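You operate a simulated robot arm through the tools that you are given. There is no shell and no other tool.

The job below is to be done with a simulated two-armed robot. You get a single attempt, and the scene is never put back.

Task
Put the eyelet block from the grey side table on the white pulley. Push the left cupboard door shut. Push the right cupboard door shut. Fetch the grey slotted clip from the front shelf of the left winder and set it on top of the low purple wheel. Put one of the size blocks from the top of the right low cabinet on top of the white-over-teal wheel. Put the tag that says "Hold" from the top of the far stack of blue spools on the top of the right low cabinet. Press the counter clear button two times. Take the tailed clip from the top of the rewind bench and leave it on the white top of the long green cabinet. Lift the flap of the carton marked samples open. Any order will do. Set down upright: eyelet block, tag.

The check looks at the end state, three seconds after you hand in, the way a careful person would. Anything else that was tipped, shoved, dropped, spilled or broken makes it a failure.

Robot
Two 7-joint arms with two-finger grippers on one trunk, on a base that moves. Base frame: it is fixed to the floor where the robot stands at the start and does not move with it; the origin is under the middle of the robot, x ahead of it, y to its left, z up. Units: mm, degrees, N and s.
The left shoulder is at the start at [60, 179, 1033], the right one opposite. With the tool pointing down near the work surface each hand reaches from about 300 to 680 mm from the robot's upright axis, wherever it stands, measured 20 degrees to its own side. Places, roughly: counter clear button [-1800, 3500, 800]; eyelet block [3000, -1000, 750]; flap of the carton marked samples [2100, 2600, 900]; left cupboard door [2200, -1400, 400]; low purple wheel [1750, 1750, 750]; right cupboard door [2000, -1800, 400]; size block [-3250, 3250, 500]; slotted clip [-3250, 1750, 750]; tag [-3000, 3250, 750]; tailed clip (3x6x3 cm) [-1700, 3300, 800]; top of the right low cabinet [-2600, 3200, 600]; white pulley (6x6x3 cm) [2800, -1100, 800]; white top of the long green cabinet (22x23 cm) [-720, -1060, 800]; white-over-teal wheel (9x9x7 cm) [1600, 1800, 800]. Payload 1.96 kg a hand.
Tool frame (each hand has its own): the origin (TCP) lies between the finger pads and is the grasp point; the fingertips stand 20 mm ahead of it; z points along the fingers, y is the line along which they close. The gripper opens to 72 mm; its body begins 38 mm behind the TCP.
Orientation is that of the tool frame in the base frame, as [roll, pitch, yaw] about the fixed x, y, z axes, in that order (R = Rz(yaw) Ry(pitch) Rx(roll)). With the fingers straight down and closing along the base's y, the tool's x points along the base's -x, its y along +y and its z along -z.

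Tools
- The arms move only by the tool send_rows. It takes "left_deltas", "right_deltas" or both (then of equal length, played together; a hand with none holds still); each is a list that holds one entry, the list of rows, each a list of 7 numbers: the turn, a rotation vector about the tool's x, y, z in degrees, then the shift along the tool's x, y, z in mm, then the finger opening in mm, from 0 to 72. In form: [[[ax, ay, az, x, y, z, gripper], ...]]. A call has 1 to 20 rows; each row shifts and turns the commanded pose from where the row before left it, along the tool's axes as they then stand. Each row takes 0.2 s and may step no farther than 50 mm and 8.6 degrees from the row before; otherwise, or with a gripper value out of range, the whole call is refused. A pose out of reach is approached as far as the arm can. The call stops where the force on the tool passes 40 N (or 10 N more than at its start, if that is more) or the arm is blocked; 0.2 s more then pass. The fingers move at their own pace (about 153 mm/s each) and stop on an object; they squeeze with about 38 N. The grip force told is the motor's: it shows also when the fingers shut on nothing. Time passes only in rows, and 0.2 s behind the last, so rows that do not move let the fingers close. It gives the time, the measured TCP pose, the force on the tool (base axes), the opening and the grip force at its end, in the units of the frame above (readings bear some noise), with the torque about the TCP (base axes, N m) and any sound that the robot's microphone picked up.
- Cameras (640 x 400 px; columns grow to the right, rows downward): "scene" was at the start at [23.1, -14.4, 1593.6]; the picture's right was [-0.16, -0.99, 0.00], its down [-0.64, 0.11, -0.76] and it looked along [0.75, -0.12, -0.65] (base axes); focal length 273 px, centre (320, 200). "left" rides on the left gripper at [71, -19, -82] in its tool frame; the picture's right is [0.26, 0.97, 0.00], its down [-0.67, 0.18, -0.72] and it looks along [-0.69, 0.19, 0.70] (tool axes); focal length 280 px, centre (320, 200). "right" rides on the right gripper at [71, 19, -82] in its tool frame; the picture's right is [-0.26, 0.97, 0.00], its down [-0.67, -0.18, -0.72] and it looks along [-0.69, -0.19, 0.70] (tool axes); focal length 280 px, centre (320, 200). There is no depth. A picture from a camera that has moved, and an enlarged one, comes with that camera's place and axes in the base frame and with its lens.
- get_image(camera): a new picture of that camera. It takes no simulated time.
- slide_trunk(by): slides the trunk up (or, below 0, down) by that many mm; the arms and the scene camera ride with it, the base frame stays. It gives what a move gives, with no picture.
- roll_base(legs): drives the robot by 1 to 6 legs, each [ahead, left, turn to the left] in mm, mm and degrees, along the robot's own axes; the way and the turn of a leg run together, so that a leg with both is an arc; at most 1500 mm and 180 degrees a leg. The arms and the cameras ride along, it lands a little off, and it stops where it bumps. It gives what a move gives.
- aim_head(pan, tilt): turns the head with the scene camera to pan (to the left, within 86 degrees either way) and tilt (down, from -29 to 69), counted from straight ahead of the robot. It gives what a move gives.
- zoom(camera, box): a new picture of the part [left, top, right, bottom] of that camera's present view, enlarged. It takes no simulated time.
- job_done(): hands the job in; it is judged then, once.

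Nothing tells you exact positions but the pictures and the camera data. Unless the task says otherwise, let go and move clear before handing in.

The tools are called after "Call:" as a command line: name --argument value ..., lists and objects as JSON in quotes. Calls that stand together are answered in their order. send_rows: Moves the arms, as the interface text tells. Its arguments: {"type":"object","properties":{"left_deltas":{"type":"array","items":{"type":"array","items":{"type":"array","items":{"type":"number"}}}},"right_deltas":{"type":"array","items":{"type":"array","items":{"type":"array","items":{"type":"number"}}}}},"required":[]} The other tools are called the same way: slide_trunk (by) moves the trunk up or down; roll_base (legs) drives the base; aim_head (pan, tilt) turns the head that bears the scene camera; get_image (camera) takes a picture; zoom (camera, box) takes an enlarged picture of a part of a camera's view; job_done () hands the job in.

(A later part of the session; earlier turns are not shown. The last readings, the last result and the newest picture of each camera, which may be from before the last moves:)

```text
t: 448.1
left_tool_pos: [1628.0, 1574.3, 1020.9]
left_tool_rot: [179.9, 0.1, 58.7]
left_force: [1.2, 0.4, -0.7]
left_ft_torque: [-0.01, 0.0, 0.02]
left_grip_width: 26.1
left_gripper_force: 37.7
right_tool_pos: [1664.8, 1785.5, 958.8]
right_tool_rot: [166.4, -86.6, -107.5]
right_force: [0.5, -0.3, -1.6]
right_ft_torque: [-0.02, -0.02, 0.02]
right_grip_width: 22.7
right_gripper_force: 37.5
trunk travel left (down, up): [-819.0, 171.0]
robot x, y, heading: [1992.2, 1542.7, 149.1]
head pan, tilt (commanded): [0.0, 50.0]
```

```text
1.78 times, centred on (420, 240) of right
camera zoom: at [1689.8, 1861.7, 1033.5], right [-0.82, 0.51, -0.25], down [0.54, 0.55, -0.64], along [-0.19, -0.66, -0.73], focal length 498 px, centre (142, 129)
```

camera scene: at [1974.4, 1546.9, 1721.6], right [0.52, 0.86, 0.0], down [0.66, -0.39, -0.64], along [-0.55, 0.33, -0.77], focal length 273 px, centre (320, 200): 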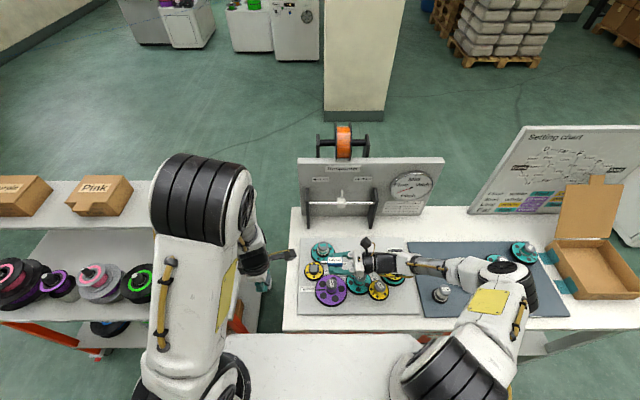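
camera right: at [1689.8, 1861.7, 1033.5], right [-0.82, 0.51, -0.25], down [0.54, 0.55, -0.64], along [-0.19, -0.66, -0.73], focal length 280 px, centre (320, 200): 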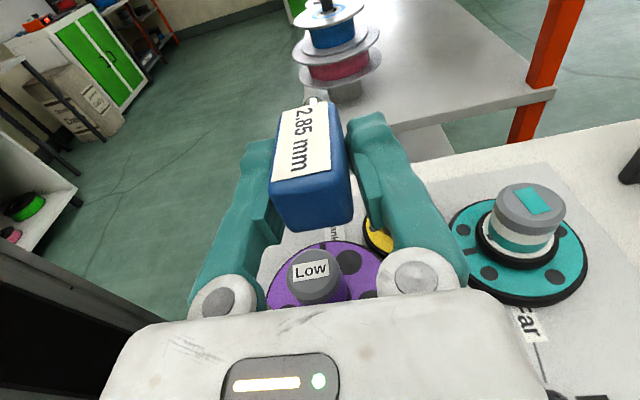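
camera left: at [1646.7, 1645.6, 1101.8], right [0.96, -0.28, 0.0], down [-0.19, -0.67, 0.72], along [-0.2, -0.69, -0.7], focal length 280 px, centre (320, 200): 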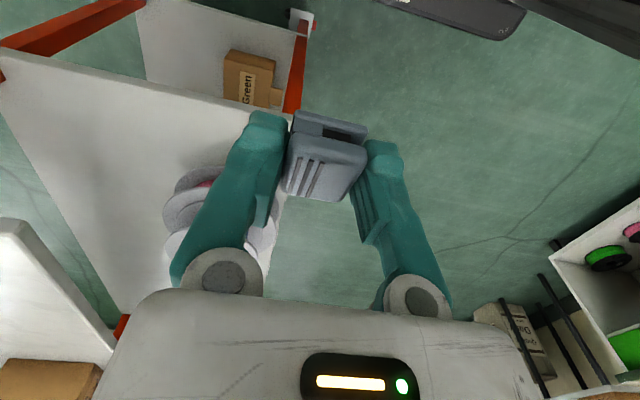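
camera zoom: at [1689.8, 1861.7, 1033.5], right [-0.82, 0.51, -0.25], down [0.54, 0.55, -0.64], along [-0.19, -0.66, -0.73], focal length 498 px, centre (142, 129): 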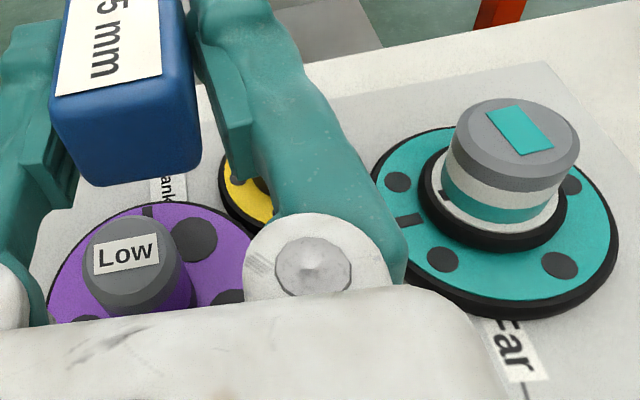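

Hub tops located: white-over-teal at [1544.6,1815.2,864], purple at [1685.3,1764.8,874]. I'll rearrange heights (hands up, trunk down) to improve reach, then move the block over the hub.

Call:
send_rows --left_deltas '[[[0, 0, 0, 0, 0, -30, 12], [0, 0, 0, 0, 0, -30, 12], [0, 0, 0, 0, 0, -20, 12], [0, 0, 0, 0, 0, 0, 12]]]' --right_deltas '[[[0, 1.7, 0, 30, 0, 0, 10], [0, 1.6, 0, 30, 0, 0, 10], [0, 0, 0, 30, 0, 0, 10], [0, 0, 0, 0, 0, 0, 10]]]'

Call:
slide_trunk --by -90

```text
t: 449.1
left_tool_pos: [1625.9, 1575.4, 1100.5]
left_tool_rot: [180.0, -0.1, 58.8]
left_force: [0.0, 0.3, -0.2]
left_ft_torque: [0.01, 0.02, -0.03]
left_grip_width: 26.4
left_gripper_force: 38.1
right_tool_pos: [1664.3, 1783.9, 1049.3]
right_tool_rot: [86.5, -89.3, -27.7]
right_force: [-0.7, 0.1, -0.1]
right_ft_torque: [-0.01, -0.01, -0.04]
right_grip_width: 22.5
right_gripper_force: 37.3
trunk travel left (down, up): [-819.0, 171.0]
robot x, y, heading: [1989.2, 1539.1, 148.9]
head pan, tilt (commanded): [0.0, 50.0]
```

```text
t: 450.3
left_tool_pos: [1625.9, 1575.5, 1010.8]
left_tool_rot: [180.0, 0.0, 58.8]
left_force: [0.3, -0.9, -0.4]
left_ft_torque: [0.03, -0.02, -0.01]
left_grip_width: 26.1
left_gripper_force: 38.1
right_tool_pos: [1664.9, 1781.9, 960.7]
right_tool_rot: [87.6, -89.2, -28.6]
right_force: [0.3, -0.4, 0.8]
right_ft_torque: [0.01, 0.0, 0.01]
right_grip_width: 22.5
right_gripper_force: 37.6
trunk travel left (down, up): [-729.0, 261.0]
robot x, y, heading: [1994.9, 1542.5, 149.0]
head pan, tilt (commanded): [0.0, 50.0]
```

Call:
send_rows --right_deltas '[[[0, 0, 0, 0, 40, 8, 10], [0, 0, 0, 0, 40, 8, 10], [0, 0, 0, 0, 40, 7.4, 10], [0, 0, 0, -25, 0, 0, 10], [0, 0, 0, 0, 0, 0, 10]]]'

Call:
zoom --camera "scene" --box '[290, 210, 410, 300]'

Call:
get_image --camera "right"

```text
t: 451.5
left_tool_pos: [1626.3, 1575.0, 1009.1]
left_tool_rot: [-180.0, 0.1, 58.8]
left_force: [-0.1, 0.1, 0.1]
left_ft_torque: [-0.01, -0.02, 0.01]
left_grip_width: 26.3
left_gripper_force: 37.8
right_tool_pos: [1596.9, 1806.9, 951.3]
right_tool_rot: [96.0, -89.2, -37.1]
right_force: [0.1, 0.5, 0.0]
right_ft_torque: [0.01, -0.02, 0.0]
right_grip_width: 22.7
right_gripper_force: 37.5
right hand out of reach, approached as far as the arm can: row 2, 3, 4
trunk travel left (down, up): [-729.0, 261.0]
robot x, y, heading: [1990.0, 1540.6, 149.1]
head pan, tilt (commanded): [0.0, 50.0]
```

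```text
4.44 times, centred on (350, 255) of scene
camera zoom: at [1974.8, 1546.4, 1631.5], right [0.52, 0.86, 0.0], down [0.66, -0.39, -0.64], along [-0.55, 0.33, -0.77], focal length 1214 px, centre (187, -44)
```

zoom: 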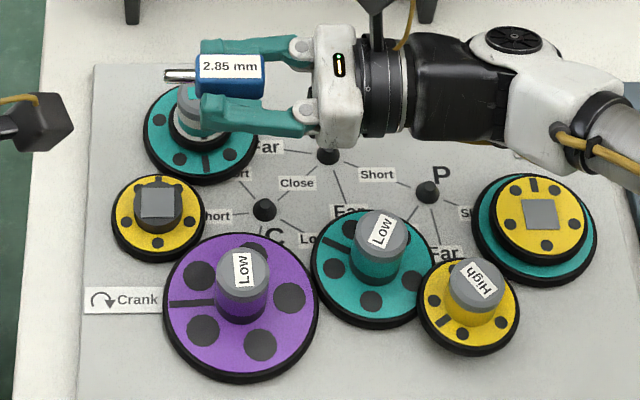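

```text
taken
camera right: at [1624.2, 1886.2, 1022.1], right [-0.83, 0.5, -0.25], down [0.52, 0.52, -0.68], along [-0.21, -0.69, -0.69], focal length 280 px, centre (320, 200)
```

right: 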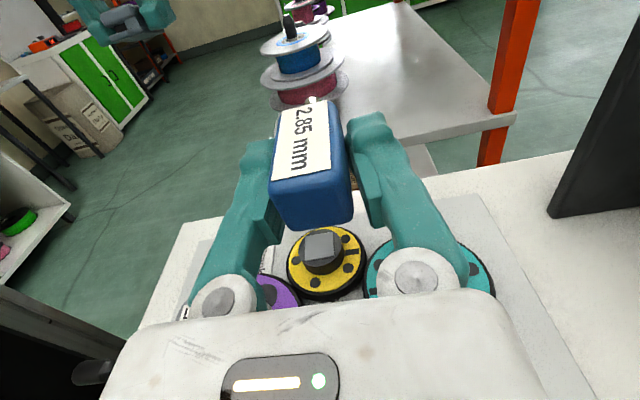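

The arm runs out of reach 50 mm short; I'll edge 40 mm forward and 80 mm right so the hand works more across the body.

Call:
send_rows --right_deltas '[[[0, 0, 0, 0, -30, 0, 10], [0, 0, 0, 0, 0, 0, 10]]]'

Call:
roll_base --legs '[[38, -80, 0]]'

```text
t: 452.1
left_tool_pos: [1626.0, 1575.3, 1010.9]
left_tool_rot: [179.9, 0.0, 58.8]
left_force: [-0.9, 1.1, -0.3]
left_ft_torque: [0.0, -0.02, 0.03]
left_grip_width: 26.1
left_gripper_force: 38.1
right_tool_pos: [1622.6, 1791.8, 951.3]
right_tool_rot: [90.8, -89.2, -31.9]
right_force: [0.1, 0.1, -0.2]
right_ft_torque: [0.03, 0.01, -0.02]
right_grip_width: 22.2
right_gripper_force: 37.9
trunk travel left (down, up): [-729.0, 261.0]
robot x, y, heading: [1988.4, 1538.3, 148.8]
head pan, tilt (commanded): [0.0, 50.0]
```

```text
t: 453.2
left_tool_pos: [1633.5, 1664.4, 1009.1]
left_tool_rot: [179.9, 0.0, 58.8]
left_force: [0.0, -0.4, -0.3]
left_ft_torque: [-0.02, -0.02, -0.01]
left_grip_width: 26.4
left_gripper_force: 38.1
right_tool_pos: [1632.0, 1880.5, 952.4]
right_tool_rot: [84.8, -89.2, -25.7]
right_force: [0.0, 0.0, -0.3]
right_ft_torque: [0.04, 0.03, 0.01]
right_grip_width: 22.4
right_gripper_force: 38.2
trunk travel left (down, up): [-729.0, 261.0]
robot x, y, heading: [1999.0, 1629.7, 148.8]
head pan, tilt (commanded): [0.0, 50.0]
```

Call:
send_rows --right_deltas '[[[0, 0, 0, 0, 0, 40, 10], [0, 0, 0, 0, 0, 40, 10], [0, 0, 0, 0, 14, 11, 10], [0, 0, 0, 0, 14, 0, 10], [0, 0, 0, 0, 13, 0, 10], [0, 0, 0, -20, 0, 0, 10], [0, 0, 0, 0, 0, 0, 10]]]'

Call:
zoom --camera "scene" --box '[250, 190, 390, 295]'

Call:
get_image --camera "right"

```text
t: 454.8
left_tool_pos: [1636.0, 1663.3, 1011.3]
left_tool_rot: [179.9, 0.1, 58.8]
left_force: [0.2, -0.5, -0.3]
left_ft_torque: [-0.01, 0.01, 0.02]
left_grip_width: 26.1
left_gripper_force: 37.6
right_tool_pos: [1549.5, 1822.7, 932.4]
right_tool_rot: [87.1, -89.3, -28.0]
right_force: [-0.5, -0.2, 0.1]
right_ft_torque: [-0.02, 0.01, -0.02]
right_grip_width: 22.5
right_gripper_force: 38.2
trunk travel left (down, up): [-729.0, 261.0]
robot x, y, heading: [2000.7, 1632.2, 148.9]
head pan, tilt (commanded): [0.0, 50.0]
```

```text
3.81 times, centred on (320, 242) of scene
camera zoom: at [1983.2, 1635.0, 1631.5], right [0.51, 0.86, 0.0], down [0.66, -0.39, -0.64], along [-0.55, 0.33, -0.77], focal length 1041 px, centre (320, 38)
```

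zoom: 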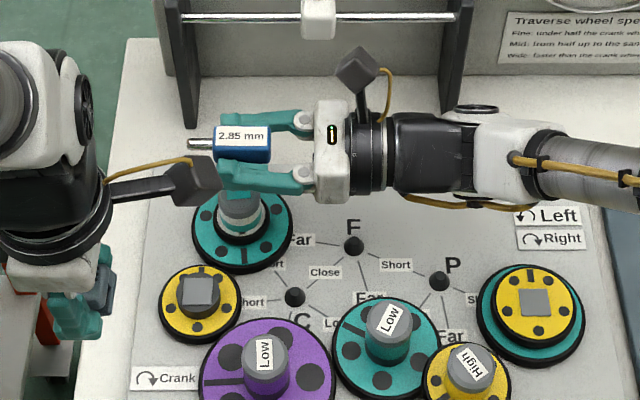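

```text
taken
camera right: at [1576.2, 1902.2, 1002.4], right [-0.83, 0.5, -0.25], down [0.52, 0.52, -0.68], along [-0.21, -0.69, -0.69], focal length 280 px, centre (320, 200)
```

right: 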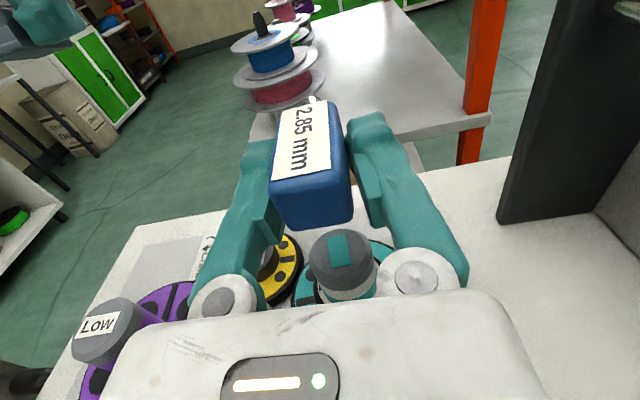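

The block is right above the hub. Lowering in small steps.

Call:
send_rows --right_deltas '[[[0, 0, 0, -20, 0, 0, 10], [0, 0, 0, -15, 0, 0, 10], [0, 0, 0, 0, 0, 0, 10]]]'

Call:
zoom --camera "scene" --box '[270, 200, 370, 275]'

Call:
get_image --camera "right"

```text
t: 455.6
left_tool_pos: [1634.9, 1663.4, 1009.2]
left_tool_rot: [180.0, 0.0, 58.8]
left_force: [-0.1, 1.1, 0.3]
left_ft_torque: [-0.01, -0.03, 0.0]
left_grip_width: 26.1
left_gripper_force: 37.4
right_tool_pos: [1548.6, 1822.7, 897.8]
right_tool_rot: [87.7, -89.2, -28.7]
right_force: [-0.3, 0.0, -0.8]
right_ft_torque: [0.02, -0.02, -0.03]
right_grip_width: 22.6
right_gripper_force: 37.9
trunk travel left (down, up): [-729.0, 261.0]
robot x, y, heading: [1998.6, 1622.1, 149.0]
head pan, tilt (commanded): [0.0, 50.0]
```

```text
5.33 times, centred on (320, 238) of scene
camera zoom: at [1983.1, 1635.0, 1631.5], right [0.51, 0.86, 0.0], down [0.66, -0.39, -0.64], along [-0.55, 0.33, -0.77], focal length 1457 px, centre (320, 0)
```

zoom: 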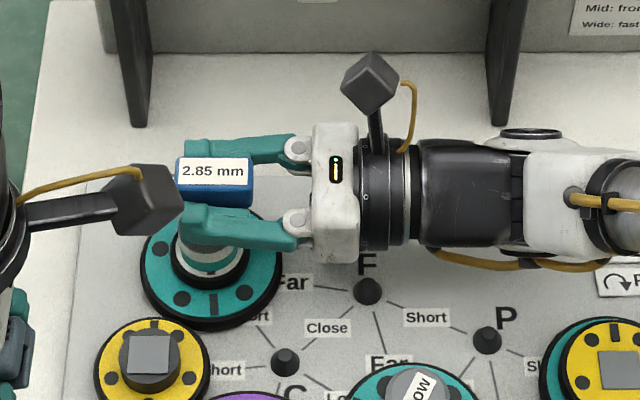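

```text
taken
camera right: at [1575.4, 1902.4, 966.6], right [-0.83, 0.5, -0.25], down [0.52, 0.52, -0.68], along [-0.21, -0.69, -0.69], focal length 280 px, centre (320, 200)
```

right: 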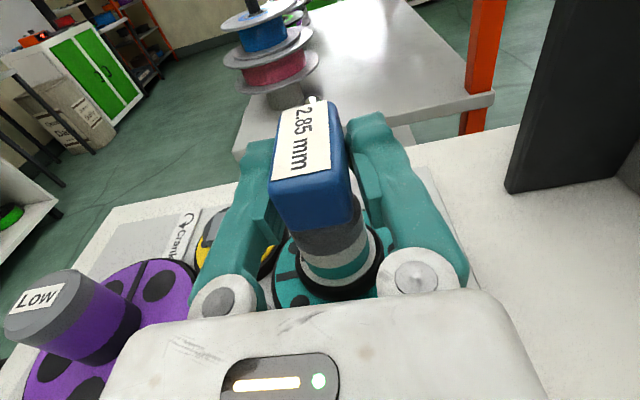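

Call:
send_rows --right_deltas '[[[0, 0, 0, 0, -2, -3.5, 10], [0, 0, 0, -8, 0, 0, 10], [0, 0, 0, -4, 0, 0, 10], [0, 0, 0, -3, 0, 0, 10], [0, 0, 0, 0, 0, 0, 10]]]'

Call:
get_image --camera "right"

Call:
send_rows --right_deltas '[[[0, 0, 0, -2, 0, 0, 10], [0, 0, 0, 0, 0, 0, 10]]]'

```text
t: 457.0
left_tool_pos: [1635.3, 1663.3, 1010.8]
left_tool_rot: [-179.9, 0.1, 58.9]
left_force: [0.0, -0.2, 0.2]
left_ft_torque: [-0.01, -0.03, -0.02]
left_grip_width: 26.0
left_gripper_force: 38.1
right_tool_pos: [1550.7, 1824.5, 886.8]
right_tool_rot: [52.0, -88.7, 7.0]
right_force: [2.6, -0.5, 15.3]
right_ft_torque: [-0.36, -0.18, 0.21]
right_grip_width: 22.6
right_gripper_force: 38.2
trunk travel left (down, up): [-729.0, 261.0]
robot x, y, heading: [1996.3, 1630.8, 148.9]
head pan, tilt (commanded): [0.0, 50.0]
stopped in row 5 (right hand): the force on the tool passed its limit at 41 N (the readings are from after the stop); the commanded pose is now the measured one
```

```text
taken
camera right: at [1578.6, 1904.9, 955.8], right [-0.83, 0.5, -0.25], down [0.51, 0.52, -0.69], along [-0.21, -0.7, -0.68], focal length 280 px, centre (320, 200)
```

right: 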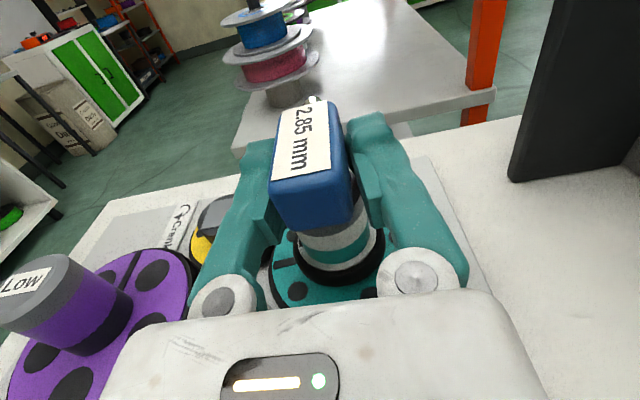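

```text
t: 457.6
left_tool_pos: [1637.1, 1662.3, 1012.7]
left_tool_rot: [-179.9, 0.0, 58.8]
left_force: [0.6, 0.1, -0.3]
left_ft_torque: [0.0, 0.02, -0.03]
left_grip_width: 26.3
left_gripper_force: 38.0
right_tool_pos: [1552.3, 1825.1, 885.3]
right_tool_rot: [54.8, -88.7, 3.9]
right_force: [-3.9, 1.8, 38.3]
right_ft_torque: [-0.8, -0.29, 0.05]
right_grip_width: 22.6
right_gripper_force: 38.1
trunk travel left (down, up): [-729.0, 261.0]
robot x, y, heading: [1996.4, 1628.5, 149.0]
head pan, tilt (commanded): [0.0, 50.0]
```

Call:
zoom --camera "right" --box '[240, 90, 420, 300]'

Call:
zoom --camera "scene" --box '[280, 210, 350, 262]'

```text
1.90 times, centred on (330, 195) of right
camera zoom: at [1579.1, 1904.7, 955.7], right [-0.83, 0.5, -0.24], down [0.51, 0.52, -0.69], along [-0.22, -0.7, -0.68], focal length 534 px, centre (301, 210)
```

zoom: 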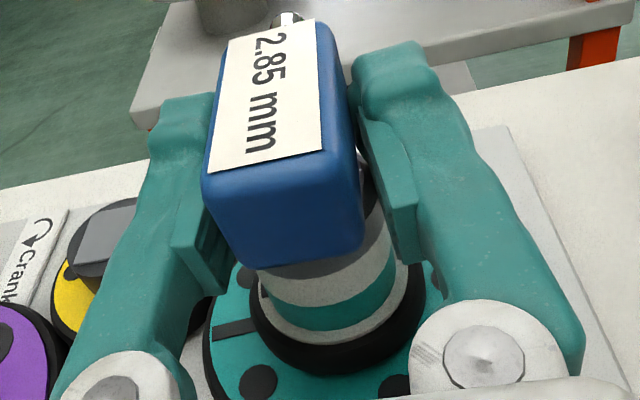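

```text
7.69 times, centred on (315, 236) of scene
camera zoom: at [1986.7, 1633.4, 1631.9], right [0.51, 0.86, 0.0], down [0.66, -0.39, -0.64], along [-0.55, 0.33, -0.76], focal length 2101 px, centre (358, -77)
```

zoom: 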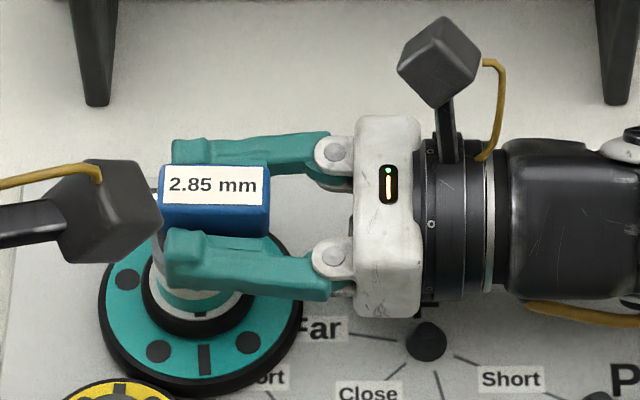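

The lower edge of one finger rests on the hub rim while the block hangs about 1–2 mm above it, and the block's centre lies ~8 mm to the right of the hub's. I'll lift 3 mm, shift 6 mm left and settle again.

Call:
send_rows --right_deltas '[[[0, 0, 0, 4, 0, 0, 10], [0, 0, 0, 0, 0, 6, 10], [0, 0, 0, 0, 0, 0, 10]]]'

Call:
zoom --camera "scene" --box '[280, 210, 350, 262]'

Call:
zoom --camera "right" --box '[240, 90, 420, 300]'

```text
t: 458.4
left_tool_pos: [1636.8, 1661.7, 1010.5]
left_tool_rot: [-179.9, 0.1, 58.7]
left_force: [0.2, -0.6, 0.1]
left_ft_torque: [-0.03, -0.01, -0.04]
left_grip_width: 26.3
left_gripper_force: 37.7
right_tool_pos: [1548.6, 1820.6, 887.2]
right_tool_rot: [68.2, -89.0, -9.4]
right_force: [3.4, 6.3, 15.4]
right_ft_torque: [-0.24, -0.18, 0.03]
right_grip_width: 22.4
right_gripper_force: 38.6
trunk travel left (down, up): [-729.0, 261.0]
robot x, y, heading: [1999.9, 1625.1, 149.2]
head pan, tilt (commanded): [0.0, 50.0]
```

```text
7.69 times, centred on (315, 236) of scene
camera zoom: at [1985.6, 1635.3, 1631.4], right [0.51, 0.86, 0.0], down [0.66, -0.39, -0.64], along [-0.55, 0.33, -0.77], focal length 2101 px, centre (358, -77)
```

zoom: 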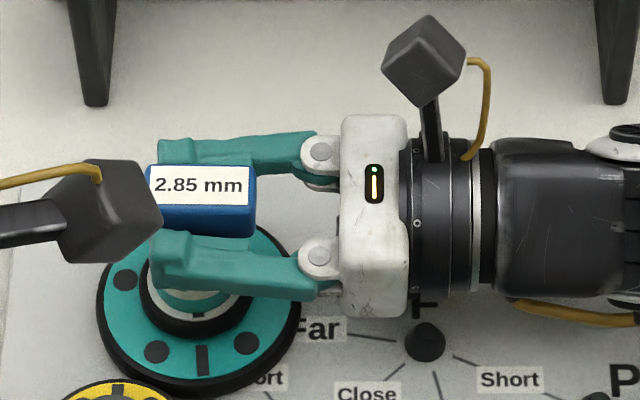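

```text
1.90 times, centred on (330, 195) of right
camera zoom: at [1576.2, 1900.1, 956.5], right [-0.83, 0.5, -0.25], down [0.51, 0.52, -0.68], along [-0.21, -0.69, -0.69], focal length 534 px, centre (301, 210)
```

zoom: 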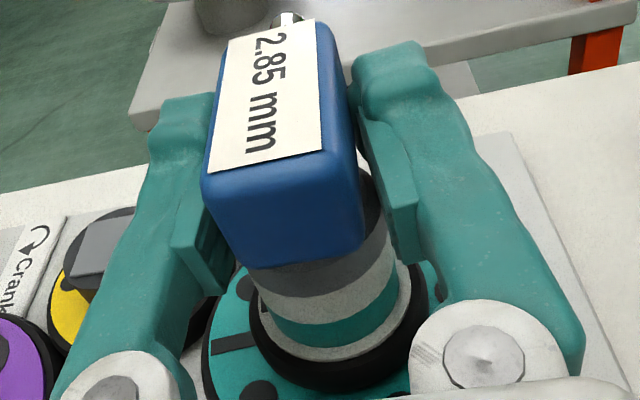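

Nearly centred; I'll nudge 2.5 mm forward, relieve the contact, and open the fingers slowly.

Call:
send_rows --right_deltas '[[[0, 0, 0, 1.5, 2.5, 0, 10], [0, 0, 0, 0, 0, 0, 10]]]'

Call:
send_rows --right_deltas '[[[0, 0, 0, 0, 0, 0, 24], [0, 0, 0, 0, 0, 0, 27], [0, 0, 0, 0, 0, 0, 32], [0, 0, 0, 0, 0, 0, 40], [0, 0, 0, 0, 0, 0, 46], [0, 0, 0, 0, 0, 0, 46]]]'

Call:
zoom --camera "right" --box '[240, 90, 420, 300]'

Call:
zoom --camera "scene" --box '[280, 210, 350, 262]'

```text
t: 459.0
left_tool_pos: [1635.1, 1662.4, 1009.7]
left_tool_rot: [180.0, 0.1, 58.9]
left_force: [0.4, -0.3, -0.2]
left_ft_torque: [0.03, 0.01, -0.04]
left_grip_width: 26.2
left_gripper_force: 38.3
right_tool_pos: [1545.5, 1820.7, 886.7]
right_tool_rot: [70.9, -89.1, -12.1]
right_force: [0.8, -2.3, 1.4]
right_ft_torque: [-0.09, -0.02, -0.01]
right_grip_width: 22.3
right_gripper_force: 38.2
trunk travel left (down, up): [-729.0, 261.0]
robot x, y, heading: [1998.7, 1627.0, 149.2]
head pan, tilt (commanded): [0.0, 50.0]
```

```text
t: 460.4
left_tool_pos: [1634.8, 1662.3, 1011.0]
left_tool_rot: [-180.0, 0.1, 58.8]
left_force: [0.4, 0.0, 0.4]
left_ft_torque: [0.02, -0.01, 0.02]
left_grip_width: 26.0
left_gripper_force: 38.3
right_tool_pos: [1545.5, 1821.4, 887.7]
right_tool_rot: [64.3, -89.1, -5.5]
right_force: [-0.3, 0.7, -0.3]
right_ft_torque: [0.01, -0.01, 0.02]
right_grip_width: 45.7
right_gripper_force: 0.2
trunk travel left (down, up): [-729.0, 261.0]
robot x, y, heading: [1999.5, 1624.9, 148.9]
head pan, tilt (commanded): [0.0, 50.0]
```

```text
1.90 times, centred on (330, 195) of right
camera zoom: at [1572.4, 1901.3, 957.7], right [-0.83, 0.5, -0.25], down [0.52, 0.52, -0.68], along [-0.21, -0.69, -0.69], focal length 534 px, centre (301, 210)
```

zoom: 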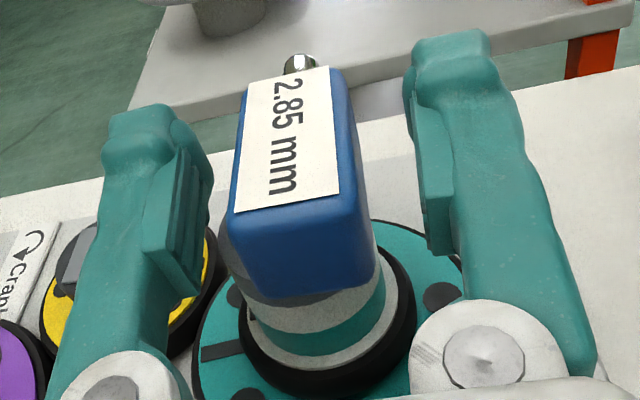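

```text
7.69 times, centred on (315, 236) of scene
camera zoom: at [1983.0, 1635.0, 1631.5], right [0.51, 0.86, 0.0], down [0.66, -0.39, -0.64], along [-0.55, 0.33, -0.77], focal length 2101 px, centre (358, -77)
```

zoom: 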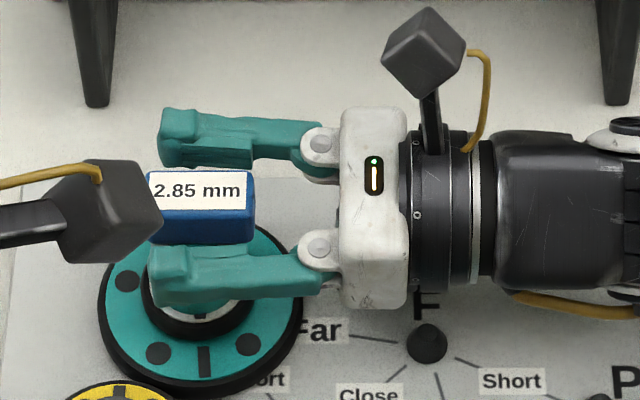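

The block lies flat on the hub top. Retreating the open hand straight back and up.

Call:
send_rows --right_deltas '[[[0, 0, 0, 0, 0, -10, 46], [0, 0, 0, 0, 0, -20, 46], [0, 0, 0, 0, 0, -30, 46], [0, 0, 0, 0, 0, -30, 46], [0, 0, 0, 30, 0, -20, 46], [0, 0, 0, 40, 0, 0, 46], [0, 0, 0, 40, 0, 0, 46], [0, 0, 0, 0, 0, 0, 46]]]'

Call:
zoom --camera "scene" --box '[270, 200, 370, 275]'

Call:
get_image --camera "right"

```text
t: 462.2
left_tool_pos: [1634.5, 1663.5, 1009.8]
left_tool_rot: [179.8, 0.0, 58.8]
left_force: [-0.1, -0.7, 0.1]
left_ft_torque: [-0.03, 0.0, 0.03]
left_grip_width: 26.2
left_gripper_force: 38.0
right_tool_pos: [1568.1, 1855.7, 998.7]
right_tool_rot: [62.5, -89.1, -3.6]
right_force: [0.6, 0.1, -0.1]
right_ft_torque: [-0.01, -0.01, 0.01]
right_grip_width: 45.8
right_gripper_force: 0.1
right hand out of reach, approached as far as the arm can: row 2, 3, 4
trunk travel left (down, up): [-729.0, 261.0]
robot x, y, heading: [1996.8, 1626.1, 149.1]
head pan, tilt (commanded): [0.0, 50.0]
```

```text
5.33 times, centred on (320, 238) of scene
camera zoom: at [1982.7, 1635.3, 1631.5], right [0.51, 0.86, 0.0], down [0.66, -0.39, -0.64], along [-0.55, 0.33, -0.77], focal length 1457 px, centre (320, 0)
```

zoom: 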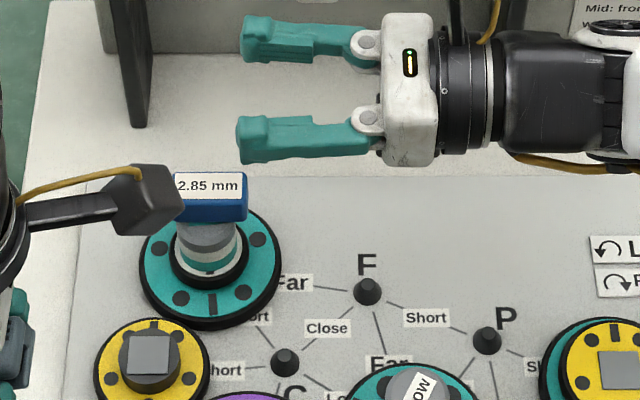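

```text
taken
camera right: at [1595.1, 1935.7, 1068.3], right [-0.83, 0.5, -0.25], down [0.52, 0.52, -0.68], along [-0.21, -0.69, -0.69], focal length 280 px, centre (320, 200)
```

right: 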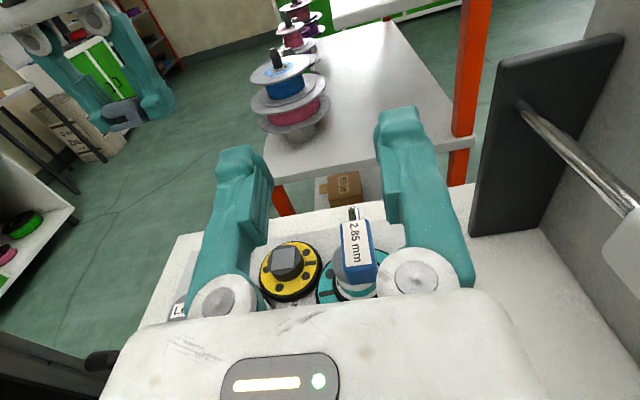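

The block sits stably on the white-over-teal wheel. I'll withdraw the right hand back and return it to vertical, out of the way.

Call:
send_rows --right_deltas '[[[0, 0, 0, 0, -40, 0, 46], [0, 0, 0, 0, -40, 0, 46], [0, 0, 0, 0, -40, 0, 46], [0, 0, 0, 0, -30, -20, 46], [0, -8.2, 0, 0, 0, -10, 46], [0, -8.2, 0, 0, 0, 0, 46], [0, -8.2, 0, 0, 0, 0, 46], [0, -8.2, 0, 0, 0, 0, 46], [0, -8.2, 0, 0, 0, 0, 46], [0, -8.2, 0, 0, 0, 0, 46], [0, -8.2, 0, 0, 0, 0, 46], [0, -8.2, 0, 0, 0, 0, 46], [0, -8.2, 0, 0, 0, 0, 46], [0, -8.2, 0, 0, 0, 0, 46], [0, -8, 0, 0, 0, 0, 46], [0, 0, 0, 0, 0, 0, 46]]]'

Call:
get_image --camera "scene"

```text
t: 465.1
left_tool_pos: [1633.8, 1657.7, 1007.6]
left_tool_rot: [179.6, 0.3, 59.6]
left_force: [-0.3, -0.7, -2.3]
left_ft_torque: [-0.06, 0.04, 0.01]
left_grip_width: 26.3
left_gripper_force: 37.9
right_tool_pos: [1710.3, 1808.2, 996.1]
right_tool_rot: [178.8, -13.7, -121.3]
right_force: [0.0, 0.8, 1.1]
right_ft_torque: [-0.22, 0.15, -0.02]
right_grip_width: 46.0
right_gripper_force: 0.0
trunk travel left (down, up): [-729.0, 261.0]
robot x, y, heading: [1996.6, 1628.8, 149.0]
head pan, tilt (commanded): [0.0, 50.0]
stopped in row 14 (left hand): the force on the tool passed its limit at 61 N (the readings are from after the stop); the commanded pose is now the measured one
```

```text
taken
camera scene: at [1982.6, 1634.1, 1631.5], right [0.51, 0.86, 0.0], down [0.66, -0.39, -0.64], along [-0.55, 0.33, -0.77], focal length 273 px, centre (320, 200)
```

scene: 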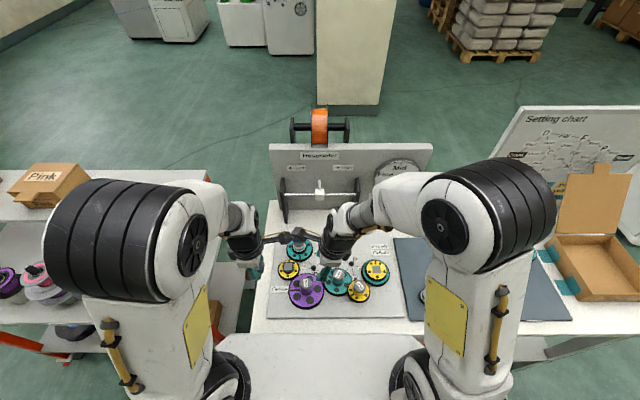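

The two wrist cameras touched each other; I'll move the right hand away to the right and check everything.

Call:
send_rows --right_deltas '[[[0, 0, 0, -30, 0, 0, 46], [0, 0, 0, -40, 0, 0, 46], [0, 0, 0, -40, 0, 0, 46], [0, -7, 0, -30, 0, 0, 46], [0, -6.7, 0, 0, 0, 0, 46], [0, 0, 0, 0, 0, 0, 46]]]'

Call:
get_image --camera "left"

Call:
zoom --camera "scene" --box '[240, 190, 400, 310]'

```text
t: 466.5
left_tool_pos: [1634.2, 1659.0, 1009.4]
left_tool_rot: [179.7, 0.4, 59.6]
left_force: [0.9, 0.1, -0.1]
left_ft_torque: [-0.02, -0.02, 0.0]
left_grip_width: 26.2
left_gripper_force: 38.5
right_tool_pos: [1782.8, 1926.0, 964.0]
right_tool_rot: [178.9, 0.1, -121.6]
right_force: [-0.2, 0.0, 0.6]
right_ft_torque: [0.0, 0.01, -0.02]
right_grip_width: 46.0
right_gripper_force: 0.0
trunk travel left (down, up): [-729.0, 261.0]
robot x, y, heading: [1998.4, 1628.1, 149.0]
head pan, tilt (commanded): [0.0, 50.0]
```

```text
taken
camera left: at [1653.5, 1730.6, 1089.9], right [0.96, -0.26, 0.0], down [-0.18, -0.67, 0.72], along [-0.19, -0.7, -0.69], focal length 280 px, centre (320, 200)
```

left: 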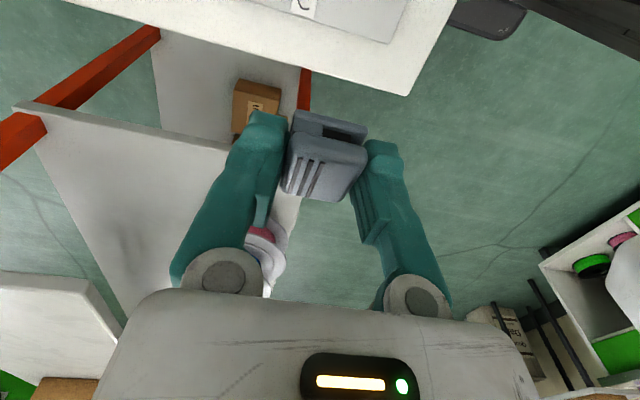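

```text
3.33 times, centred on (320, 250) of scene
camera zoom: at [1983.5, 1635.9, 1631.5], right [0.51, 0.86, 0.0], down [0.66, -0.39, -0.64], along [-0.55, 0.33, -0.77], focal length 911 px, centre (320, 33)
```

zoom: 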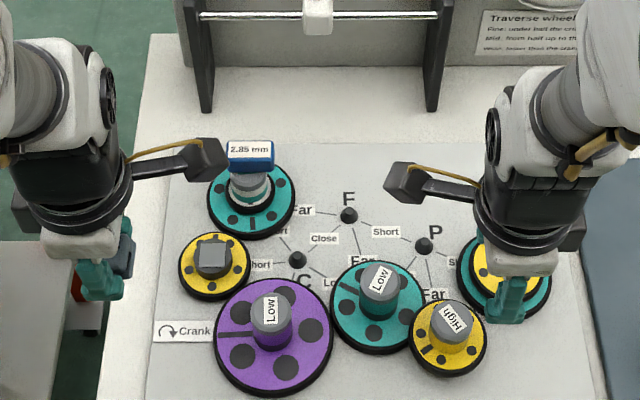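

All undisturbed. I'll move the right hand further right, then bring the left hand, leaned 15° as at the pick, over the purple hub.

Call:
send_rows --right_deltas '[[[0, 0, 0, -40, -20, 0, 46], [0, 0, 0, -40, -20, 0, 46], [0, 0, 0, -40, -20, 0, 46], [0, 0, 0, 0, 0, 0, 46]]]'

Call:
send_rows --left_deltas '[[[0, -7.6, 0.8, 0, 0, 0, 12], [0, -7.6, 0, 0, 0, 0, 12], [0, 0, 0, 32.1, -2.6, 3.9, 12], [0, 0, 0, 32.1, -2.6, 3.9, 12], [0, 0, 0, 32.1, -2.7, 3.9, 12], [0, 0, 0, 32.1, -2.7, 3.9, 12], [0, 0, 0, 0, 0, 0, 12]]]'

Call:
zoom --camera "scene" --box '[240, 190, 400, 310]'

Call:
get_image --camera "left"

```text
t: 467.5
left_tool_pos: [1634.7, 1658.1, 1008.7]
left_tool_rot: [179.7, 0.3, 59.6]
left_force: [-0.1, -0.8, -0.3]
left_ft_torque: [-0.01, -0.03, 0.01]
left_grip_width: 26.2
left_gripper_force: 37.9
right_tool_pos: [1894.3, 1998.7, 962.5]
right_tool_rot: [179.0, 0.0, -121.6]
right_force: [0.0, -0.4, -0.4]
right_ft_torque: [0.01, -0.04, -0.01]
right_grip_width: 46.0
right_gripper_force: 0.0
right hand out of reach, approached as far as the arm can: row 3
trunk travel left (down, up): [-729.0, 261.0]
robot x, y, heading: [1997.1, 1624.2, 149.2]
head pan, tilt (commanded): [0.0, 50.0]
```

```text
t: 469.1
left_tool_pos: [1687.1, 1766.8, 959.0]
left_tool_rot: [179.6, 15.5, 58.8]
left_force: [-0.2, 0.3, 1.2]
left_ft_torque: [0.01, -0.02, -0.02]
left_grip_width: 26.2
left_gripper_force: 37.6
right_tool_pos: [1892.0, 1998.0, 963.1]
right_tool_rot: [179.0, 0.1, -121.7]
right_force: [-0.6, 0.0, 0.3]
right_ft_torque: [0.01, 0.01, 0.01]
right_grip_width: 45.9
right_gripper_force: 0.1
trunk travel left (down, up): [-729.0, 261.0]
robot x, y, heading: [1998.7, 1626.4, 149.3]
head pan, tilt (commanded): [0.0, 50.0]
```

```text
3.33 times, centred on (320, 250) of scene
camera zoom: at [1982.8, 1634.1, 1631.5], right [0.51, 0.86, 0.0], down [0.66, -0.39, -0.64], along [-0.55, 0.33, -0.77], focal length 911 px, centre (320, 33)
```

zoom: 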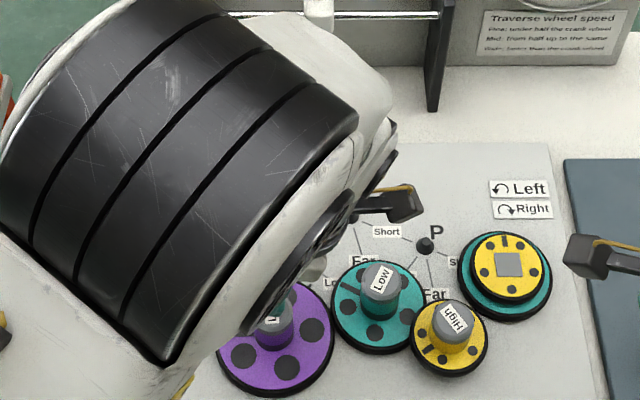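

```text
taken
camera left: at [1717.6, 1853.3, 1018.1], right [0.96, -0.28, -0.06], down [-0.09, -0.48, 0.87], along [-0.28, -0.83, -0.49], focal length 280 px, centre (320, 200)
```

left: 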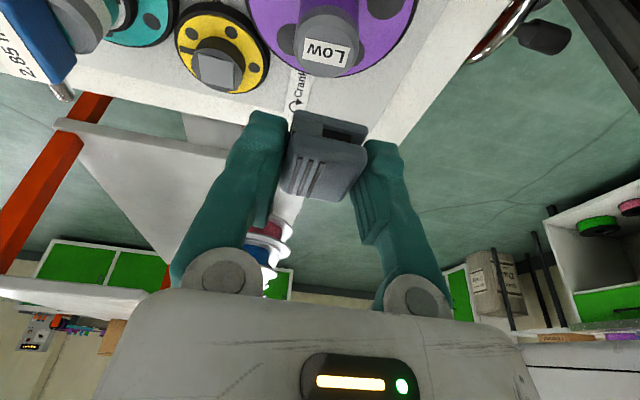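

The purple hub "Low" is below the clip. Lowering with small checks.

Call:
send_rows --left_deltas '[[[0, 0, 0, 2.9, -1, -0.8, 12], [0, 0, 0, 5.3, 0, 19.3, 12], [0, 0, 0, 4, 0, 14.5, 12], [0, 0, 0, 0, 0, 0, 12]]]'

Call:
get_image --camera "left"

Call:
zoom --camera "left" --box '[240, 40, 420, 220]'

```text
t: 470.1
left_tool_pos: [1688.6, 1768.3, 923.8]
left_tool_rot: [179.5, 15.5, 58.7]
left_force: [0.6, 0.0, -1.1]
left_ft_torque: [-0.03, -0.05, -0.01]
left_grip_width: 26.0
left_gripper_force: 38.0
right_tool_pos: [1893.0, 1998.1, 962.5]
right_tool_rot: [179.0, 0.0, -121.6]
right_force: [-1.0, 0.1, 0.7]
right_ft_torque: [0.02, 0.03, 0.02]
right_grip_width: 45.8
right_gripper_force: 0.0
trunk travel left (down, up): [-729.0, 261.0]
robot x, y, heading: [1999.8, 1628.6, 149.3]
head pan, tilt (commanded): [0.0, 50.0]
```

```text
taken
camera left: at [1717.4, 1856.3, 983.8], right [0.96, -0.28, -0.06], down [-0.09, -0.48, 0.87], along [-0.28, -0.83, -0.49], focal length 280 px, centre (320, 200)
```

left: 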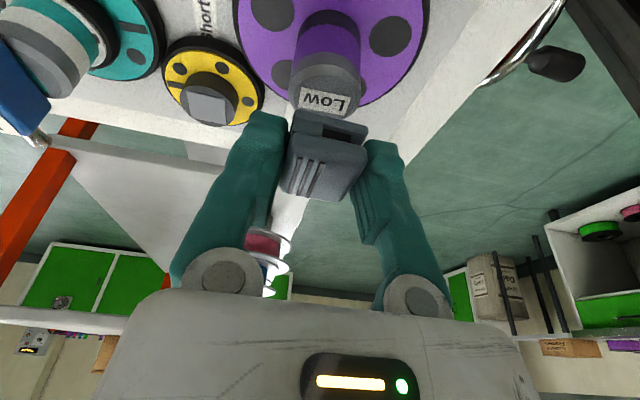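

```text
2.22 times, centred on (330, 130) of left
camera zoom: at [1717.4, 1856.3, 983.8], right [0.96, -0.28, -0.06], down [-0.09, -0.48, 0.87], along [-0.28, -0.83, -0.49], focal length 623 px, centre (298, 356)
```

zoom: 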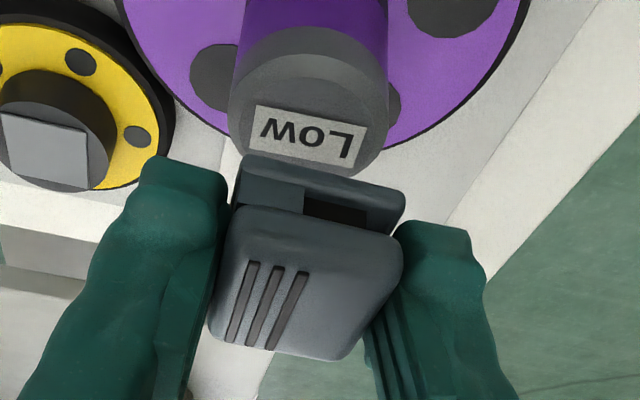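

Call:
send_rows --left_deltas '[[[0, 0, 0, 3.5, -2.5, -1, 12], [0, 0, 0, 3.2, 0, 11.6, 12], [0, 0, 0, 1.3, 0, 4.8, 12], [0, 0, 0, 0, 0, 0, 12]]]'

Call:
zoom --camera "left" --box '[240, 40, 420, 220]'

Call:
send_rows --left_deltas '[[[0, 0, 0, 0.7, 0, 2.4, 12], [0, 0, 0, 0, 0, 0, 12]]]'

```text
t: 471.1
left_tool_pos: [1688.7, 1773.2, 906.7]
left_tool_rot: [179.6, 15.6, 58.7]
left_force: [0.1, 0.9, 0.1]
left_ft_torque: [-0.01, -0.02, 0.03]
left_grip_width: 26.2
left_gripper_force: 38.4
right_tool_pos: [1893.2, 1998.2, 960.8]
right_tool_rot: [179.0, 0.0, -121.6]
right_force: [0.4, 0.6, 1.5]
right_ft_torque: [-0.01, 0.02, 0.01]
right_grip_width: 46.1
right_gripper_force: 0.1
trunk travel left (down, up): [-729.0, 261.0]
robot x, y, heading: [1999.1, 1626.5, 149.2]
head pan, tilt (commanded): [0.0, 50.0]
```

```text
2.22 times, centred on (330, 130) of left
camera zoom: at [1718.0, 1860.4, 966.7], right [0.96, -0.28, -0.06], down [-0.09, -0.48, 0.87], along [-0.28, -0.83, -0.49], focal length 623 px, centre (298, 356)
```

zoom: 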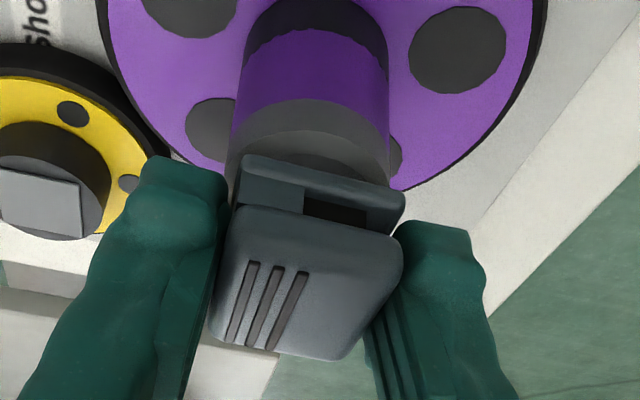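

```text
t: 471.7
left_tool_pos: [1687.1, 1773.6, 904.6]
left_tool_rot: [179.6, 15.5, 58.8]
left_force: [-0.2, 0.1, 0.4]
left_ft_torque: [0.01, 0.01, -0.02]
left_grip_width: 26.3
left_gripper_force: 37.8
right_tool_pos: [1892.5, 1999.0, 963.0]
right_tool_rot: [179.0, 0.0, -121.6]
right_force: [0.5, 0.0, 0.0]
right_ft_torque: [0.02, 0.0, 0.02]
right_grip_width: 46.0
right_gripper_force: 0.2
trunk travel left (down, up): [-729.0, 261.0]
robot x, y, heading: [1996.8, 1627.6, 149.2]
head pan, tilt (commanded): [0.0, 50.0]
```

Call:
send_rows --left_deltas '[[[0, 0, 0, 0.7, 0, 2.4, 12], [0, 0, 0, 0, 0, 0, 12]]]'

Call:
send_rows --left_deltas '[[[0, 0, 0, 0.7, 0, 2.4, 12], [0, 0, 0, 0, 0, 0, 12]]]'

Call:
send_rows --left_deltas '[[[0, 0, 0, 0.7, 0, 2.4, 12], [0, 0, 0, 0, 0, 0, 12]]]'

Call:
zoom --camera "left" --box '[240, 40, 420, 220]'

```text
t: 472.3
left_tool_pos: [1687.2, 1772.4, 901.7]
left_tool_rot: [179.7, 15.5, 58.7]
left_force: [0.4, 0.1, -0.5]
left_ft_torque: [0.0, -0.01, 0.03]
left_grip_width: 26.3
left_gripper_force: 37.9
right_tool_pos: [1892.9, 1999.1, 962.1]
right_tool_rot: [179.0, 0.1, -121.6]
right_force: [0.4, -0.1, 0.3]
right_ft_torque: [0.0, 0.0, -0.03]
right_grip_width: 46.0
right_gripper_force: 0.1
trunk travel left (down, up): [-729.0, 261.0]
robot x, y, heading: [1998.1, 1628.3, 149.2]
head pan, tilt (commanded): [0.0, 50.0]
```

```text
t: 472.9
left_tool_pos: [1687.7, 1773.3, 899.7]
left_tool_rot: [179.6, 15.5, 58.7]
left_force: [0.4, -0.4, -0.2]
left_ft_torque: [-0.05, -0.02, 0.01]
left_grip_width: 26.0
left_gripper_force: 38.0
right_tool_pos: [1893.7, 1999.4, 962.4]
right_tool_rot: [179.1, 0.0, -121.6]
right_force: [-0.6, 0.1, -0.4]
right_ft_torque: [0.01, 0.02, 0.01]
right_grip_width: 45.9
right_gripper_force: 0.0
trunk travel left (down, up): [-729.0, 261.0]
robot x, y, heading: [1995.6, 1626.0, 149.1]
head pan, tilt (commanded): [0.0, 50.0]
```

```text
t: 473.5
left_tool_pos: [1688.7, 1773.1, 898.0]
left_tool_rot: [179.6, 15.6, 58.7]
left_force: [-0.4, 0.4, -0.4]
left_ft_torque: [-0.04, -0.01, 0.03]
left_grip_width: 26.2
left_gripper_force: 37.8
right_tool_pos: [1892.3, 1998.4, 962.5]
right_tool_rot: [179.0, 0.0, -121.7]
right_force: [-0.9, 0.2, 0.9]
right_ft_torque: [0.01, 0.0, 0.01]
right_grip_width: 46.1
right_gripper_force: 0.0
trunk travel left (down, up): [-729.0, 261.0]
robot x, y, heading: [1998.9, 1626.1, 148.9]
head pan, tilt (commanded): [0.0, 50.0]
```

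```text
2.22 times, centred on (330, 130) of left
camera zoom: at [1718.1, 1860.5, 956.7], right [0.96, -0.28, -0.06], down [-0.09, -0.48, 0.87], along [-0.28, -0.83, -0.49], focal length 623 px, centre (298, 356)
```

zoom: 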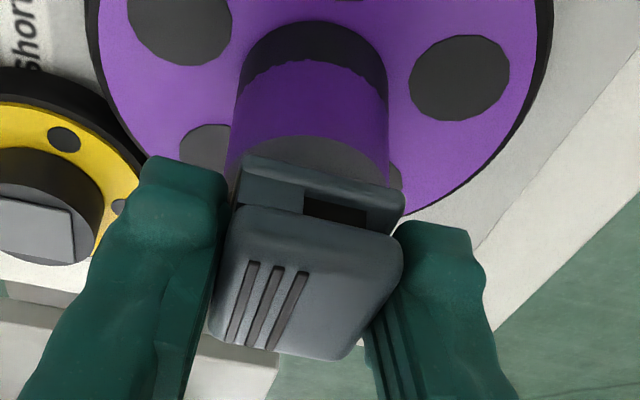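

Call:
send_rows --left_deltas '[[[0, 0, 0, 0.5, 0, 1.9, 12], [0, 0, 0, 0, 0, 0, 12]]]'

Call:
send_rows --left_deltas '[[[0, 0, 0, 0.5, 0, 1.9, 12], [0, 0, 0, 0, 0, 0, 12]]]'

Call:
send_rows --left_deltas '[[[0, 0, 0, 0.5, 0, 1.9, 12], [0, 0, 0, 0, 0, 0, 12]]]'

```text
t: 474.1
left_tool_pos: [1689.1, 1773.3, 894.4]
left_tool_rot: [179.7, 15.5, 58.7]
left_force: [-0.5, -0.4, 10.3]
left_ft_torque: [-0.03, 0.08, -0.01]
left_grip_width: 26.3
left_gripper_force: 37.9
right_tool_pos: [1892.2, 1999.1, 961.7]
right_tool_rot: [179.0, 0.0, -121.7]
right_force: [0.4, 0.1, 0.0]
right_ft_torque: [-0.01, -0.02, 0.0]
right_grip_width: 46.2
right_gripper_force: 0.1
trunk travel left (down, up): [-729.0, 261.0]
robot x, y, heading: [2000.6, 1626.7, 149.2]
head pan, tilt (commanded): [0.0, 50.0]
```

```text
t: 474.7
left_tool_pos: [1689.1, 1772.7, 895.3]
left_tool_rot: [179.8, 15.5, 58.8]
left_force: [-3.8, 1.3, 39.2]
left_ft_torque: [-0.13, 0.19, -0.04]
left_grip_width: 26.4
left_gripper_force: 38.0
right_tool_pos: [1894.7, 1998.4, 963.1]
right_tool_rot: [178.9, 0.1, -121.5]
right_force: [-0.4, 0.1, -0.6]
right_ft_torque: [0.0, -0.01, -0.01]
right_grip_width: 46.1
right_gripper_force: 0.1
trunk travel left (down, up): [-729.0, 261.0]
robot x, y, heading: [1997.3, 1627.7, 149.1]
head pan, tilt (commanded): [0.0, 50.0]
```

```text
t: 475.1
left_tool_pos: [1687.4, 1773.1, 894.1]
left_tool_rot: [179.8, 15.5, 58.9]
left_force: [3.0, -3.2, 28.2]
left_ft_torque: [-0.23, -0.12, -0.03]
left_grip_width: 26.2
left_gripper_force: 37.9
right_tool_pos: [1893.9, 1997.1, 961.9]
right_tool_rot: [178.8, 0.0, -121.5]
right_force: [-0.8, -0.2, 0.1]
right_ft_torque: [-0.02, 0.05, 0.02]
right_grip_width: 46.0
right_gripper_force: 0.0
trunk travel left (down, up): [-729.0, 261.0]
robot x, y, heading: [1997.7, 1626.4, 148.7]
head pan, tilt (commanded): [0.0, 50.0]
stopped in row 1 (left hand): the force on the tool passed its limit at 52 N (the readings are from after the stop); the commanded pose is now the measured one
```

Contact on the hub top at about z=895. Easing off and opening the left fingers gently.

Call:
send_rows --left_deltas '[[[0, 0, 0, -0.7, 0, -2.4, 12], [0, 0, 0, 0, 0, 0, 12]]]'

Call:
send_rows --left_deltas '[[[0, 0, 0, 0, 0, 0, 28], [0, 0, 0, 0, 0, 0, 31], [0, 0, 0, 0, 0, 0, 36], [0, 0, 0, 0, 0, 0, 42], [0, 0, 0, 0, 0, 0, 46], [0, 0, 0, 0, 0, 0, 46]]]'

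Call:
zoom --camera "left" --box '[210, 20, 450, 220]'

```text
t: 475.7
left_tool_pos: [1688.0, 1774.4, 894.3]
left_tool_rot: [179.8, 15.5, 58.8]
left_force: [0.5, -0.5, 0.0]
left_ft_torque: [-0.02, 0.01, 0.01]
left_grip_width: 26.2
left_gripper_force: 38.0
right_tool_pos: [1892.4, 1998.4, 962.2]
right_tool_rot: [179.0, 0.0, -121.6]
right_force: [-0.8, -0.9, 0.2]
right_ft_torque: [0.03, 0.0, 0.02]
right_grip_width: 45.9
right_gripper_force: 0.1
trunk travel left (down, up): [-729.0, 261.0]
robot x, y, heading: [1997.3, 1630.5, 149.3]
head pan, tilt (commanded): [0.0, 50.0]
```

```text
t: 477.1
left_tool_pos: [1687.0, 1774.7, 895.6]
left_tool_rot: [179.7, 15.6, 58.8]
left_force: [0.8, 0.7, -0.3]
left_ft_torque: [0.04, -0.02, 0.01]
left_grip_width: 46.1
left_gripper_force: 0.0
right_tool_pos: [1892.9, 1999.4, 962.0]
right_tool_rot: [179.0, 0.0, -121.5]
right_force: [-0.9, 0.1, 0.1]
right_ft_torque: [-0.01, 0.01, 0.01]
right_grip_width: 46.1
right_gripper_force: 0.0
trunk travel left (down, up): [-729.0, 261.0]
robot x, y, heading: [1999.6, 1625.8, 149.1]
head pan, tilt (commanded): [0.0, 50.0]
```

```text
2.00 times, centred on (330, 120) of left
camera zoom: at [1717.3, 1861.3, 955.2], right [0.96, -0.28, -0.06], down [-0.09, -0.49, 0.87], along [-0.28, -0.83, -0.49], focal length 561 px, centre (300, 360)
```

zoom: 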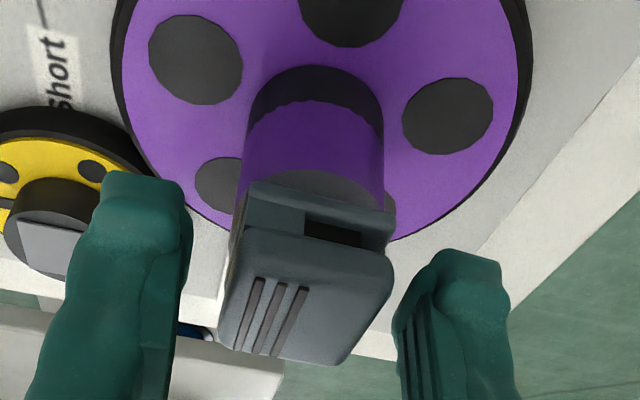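

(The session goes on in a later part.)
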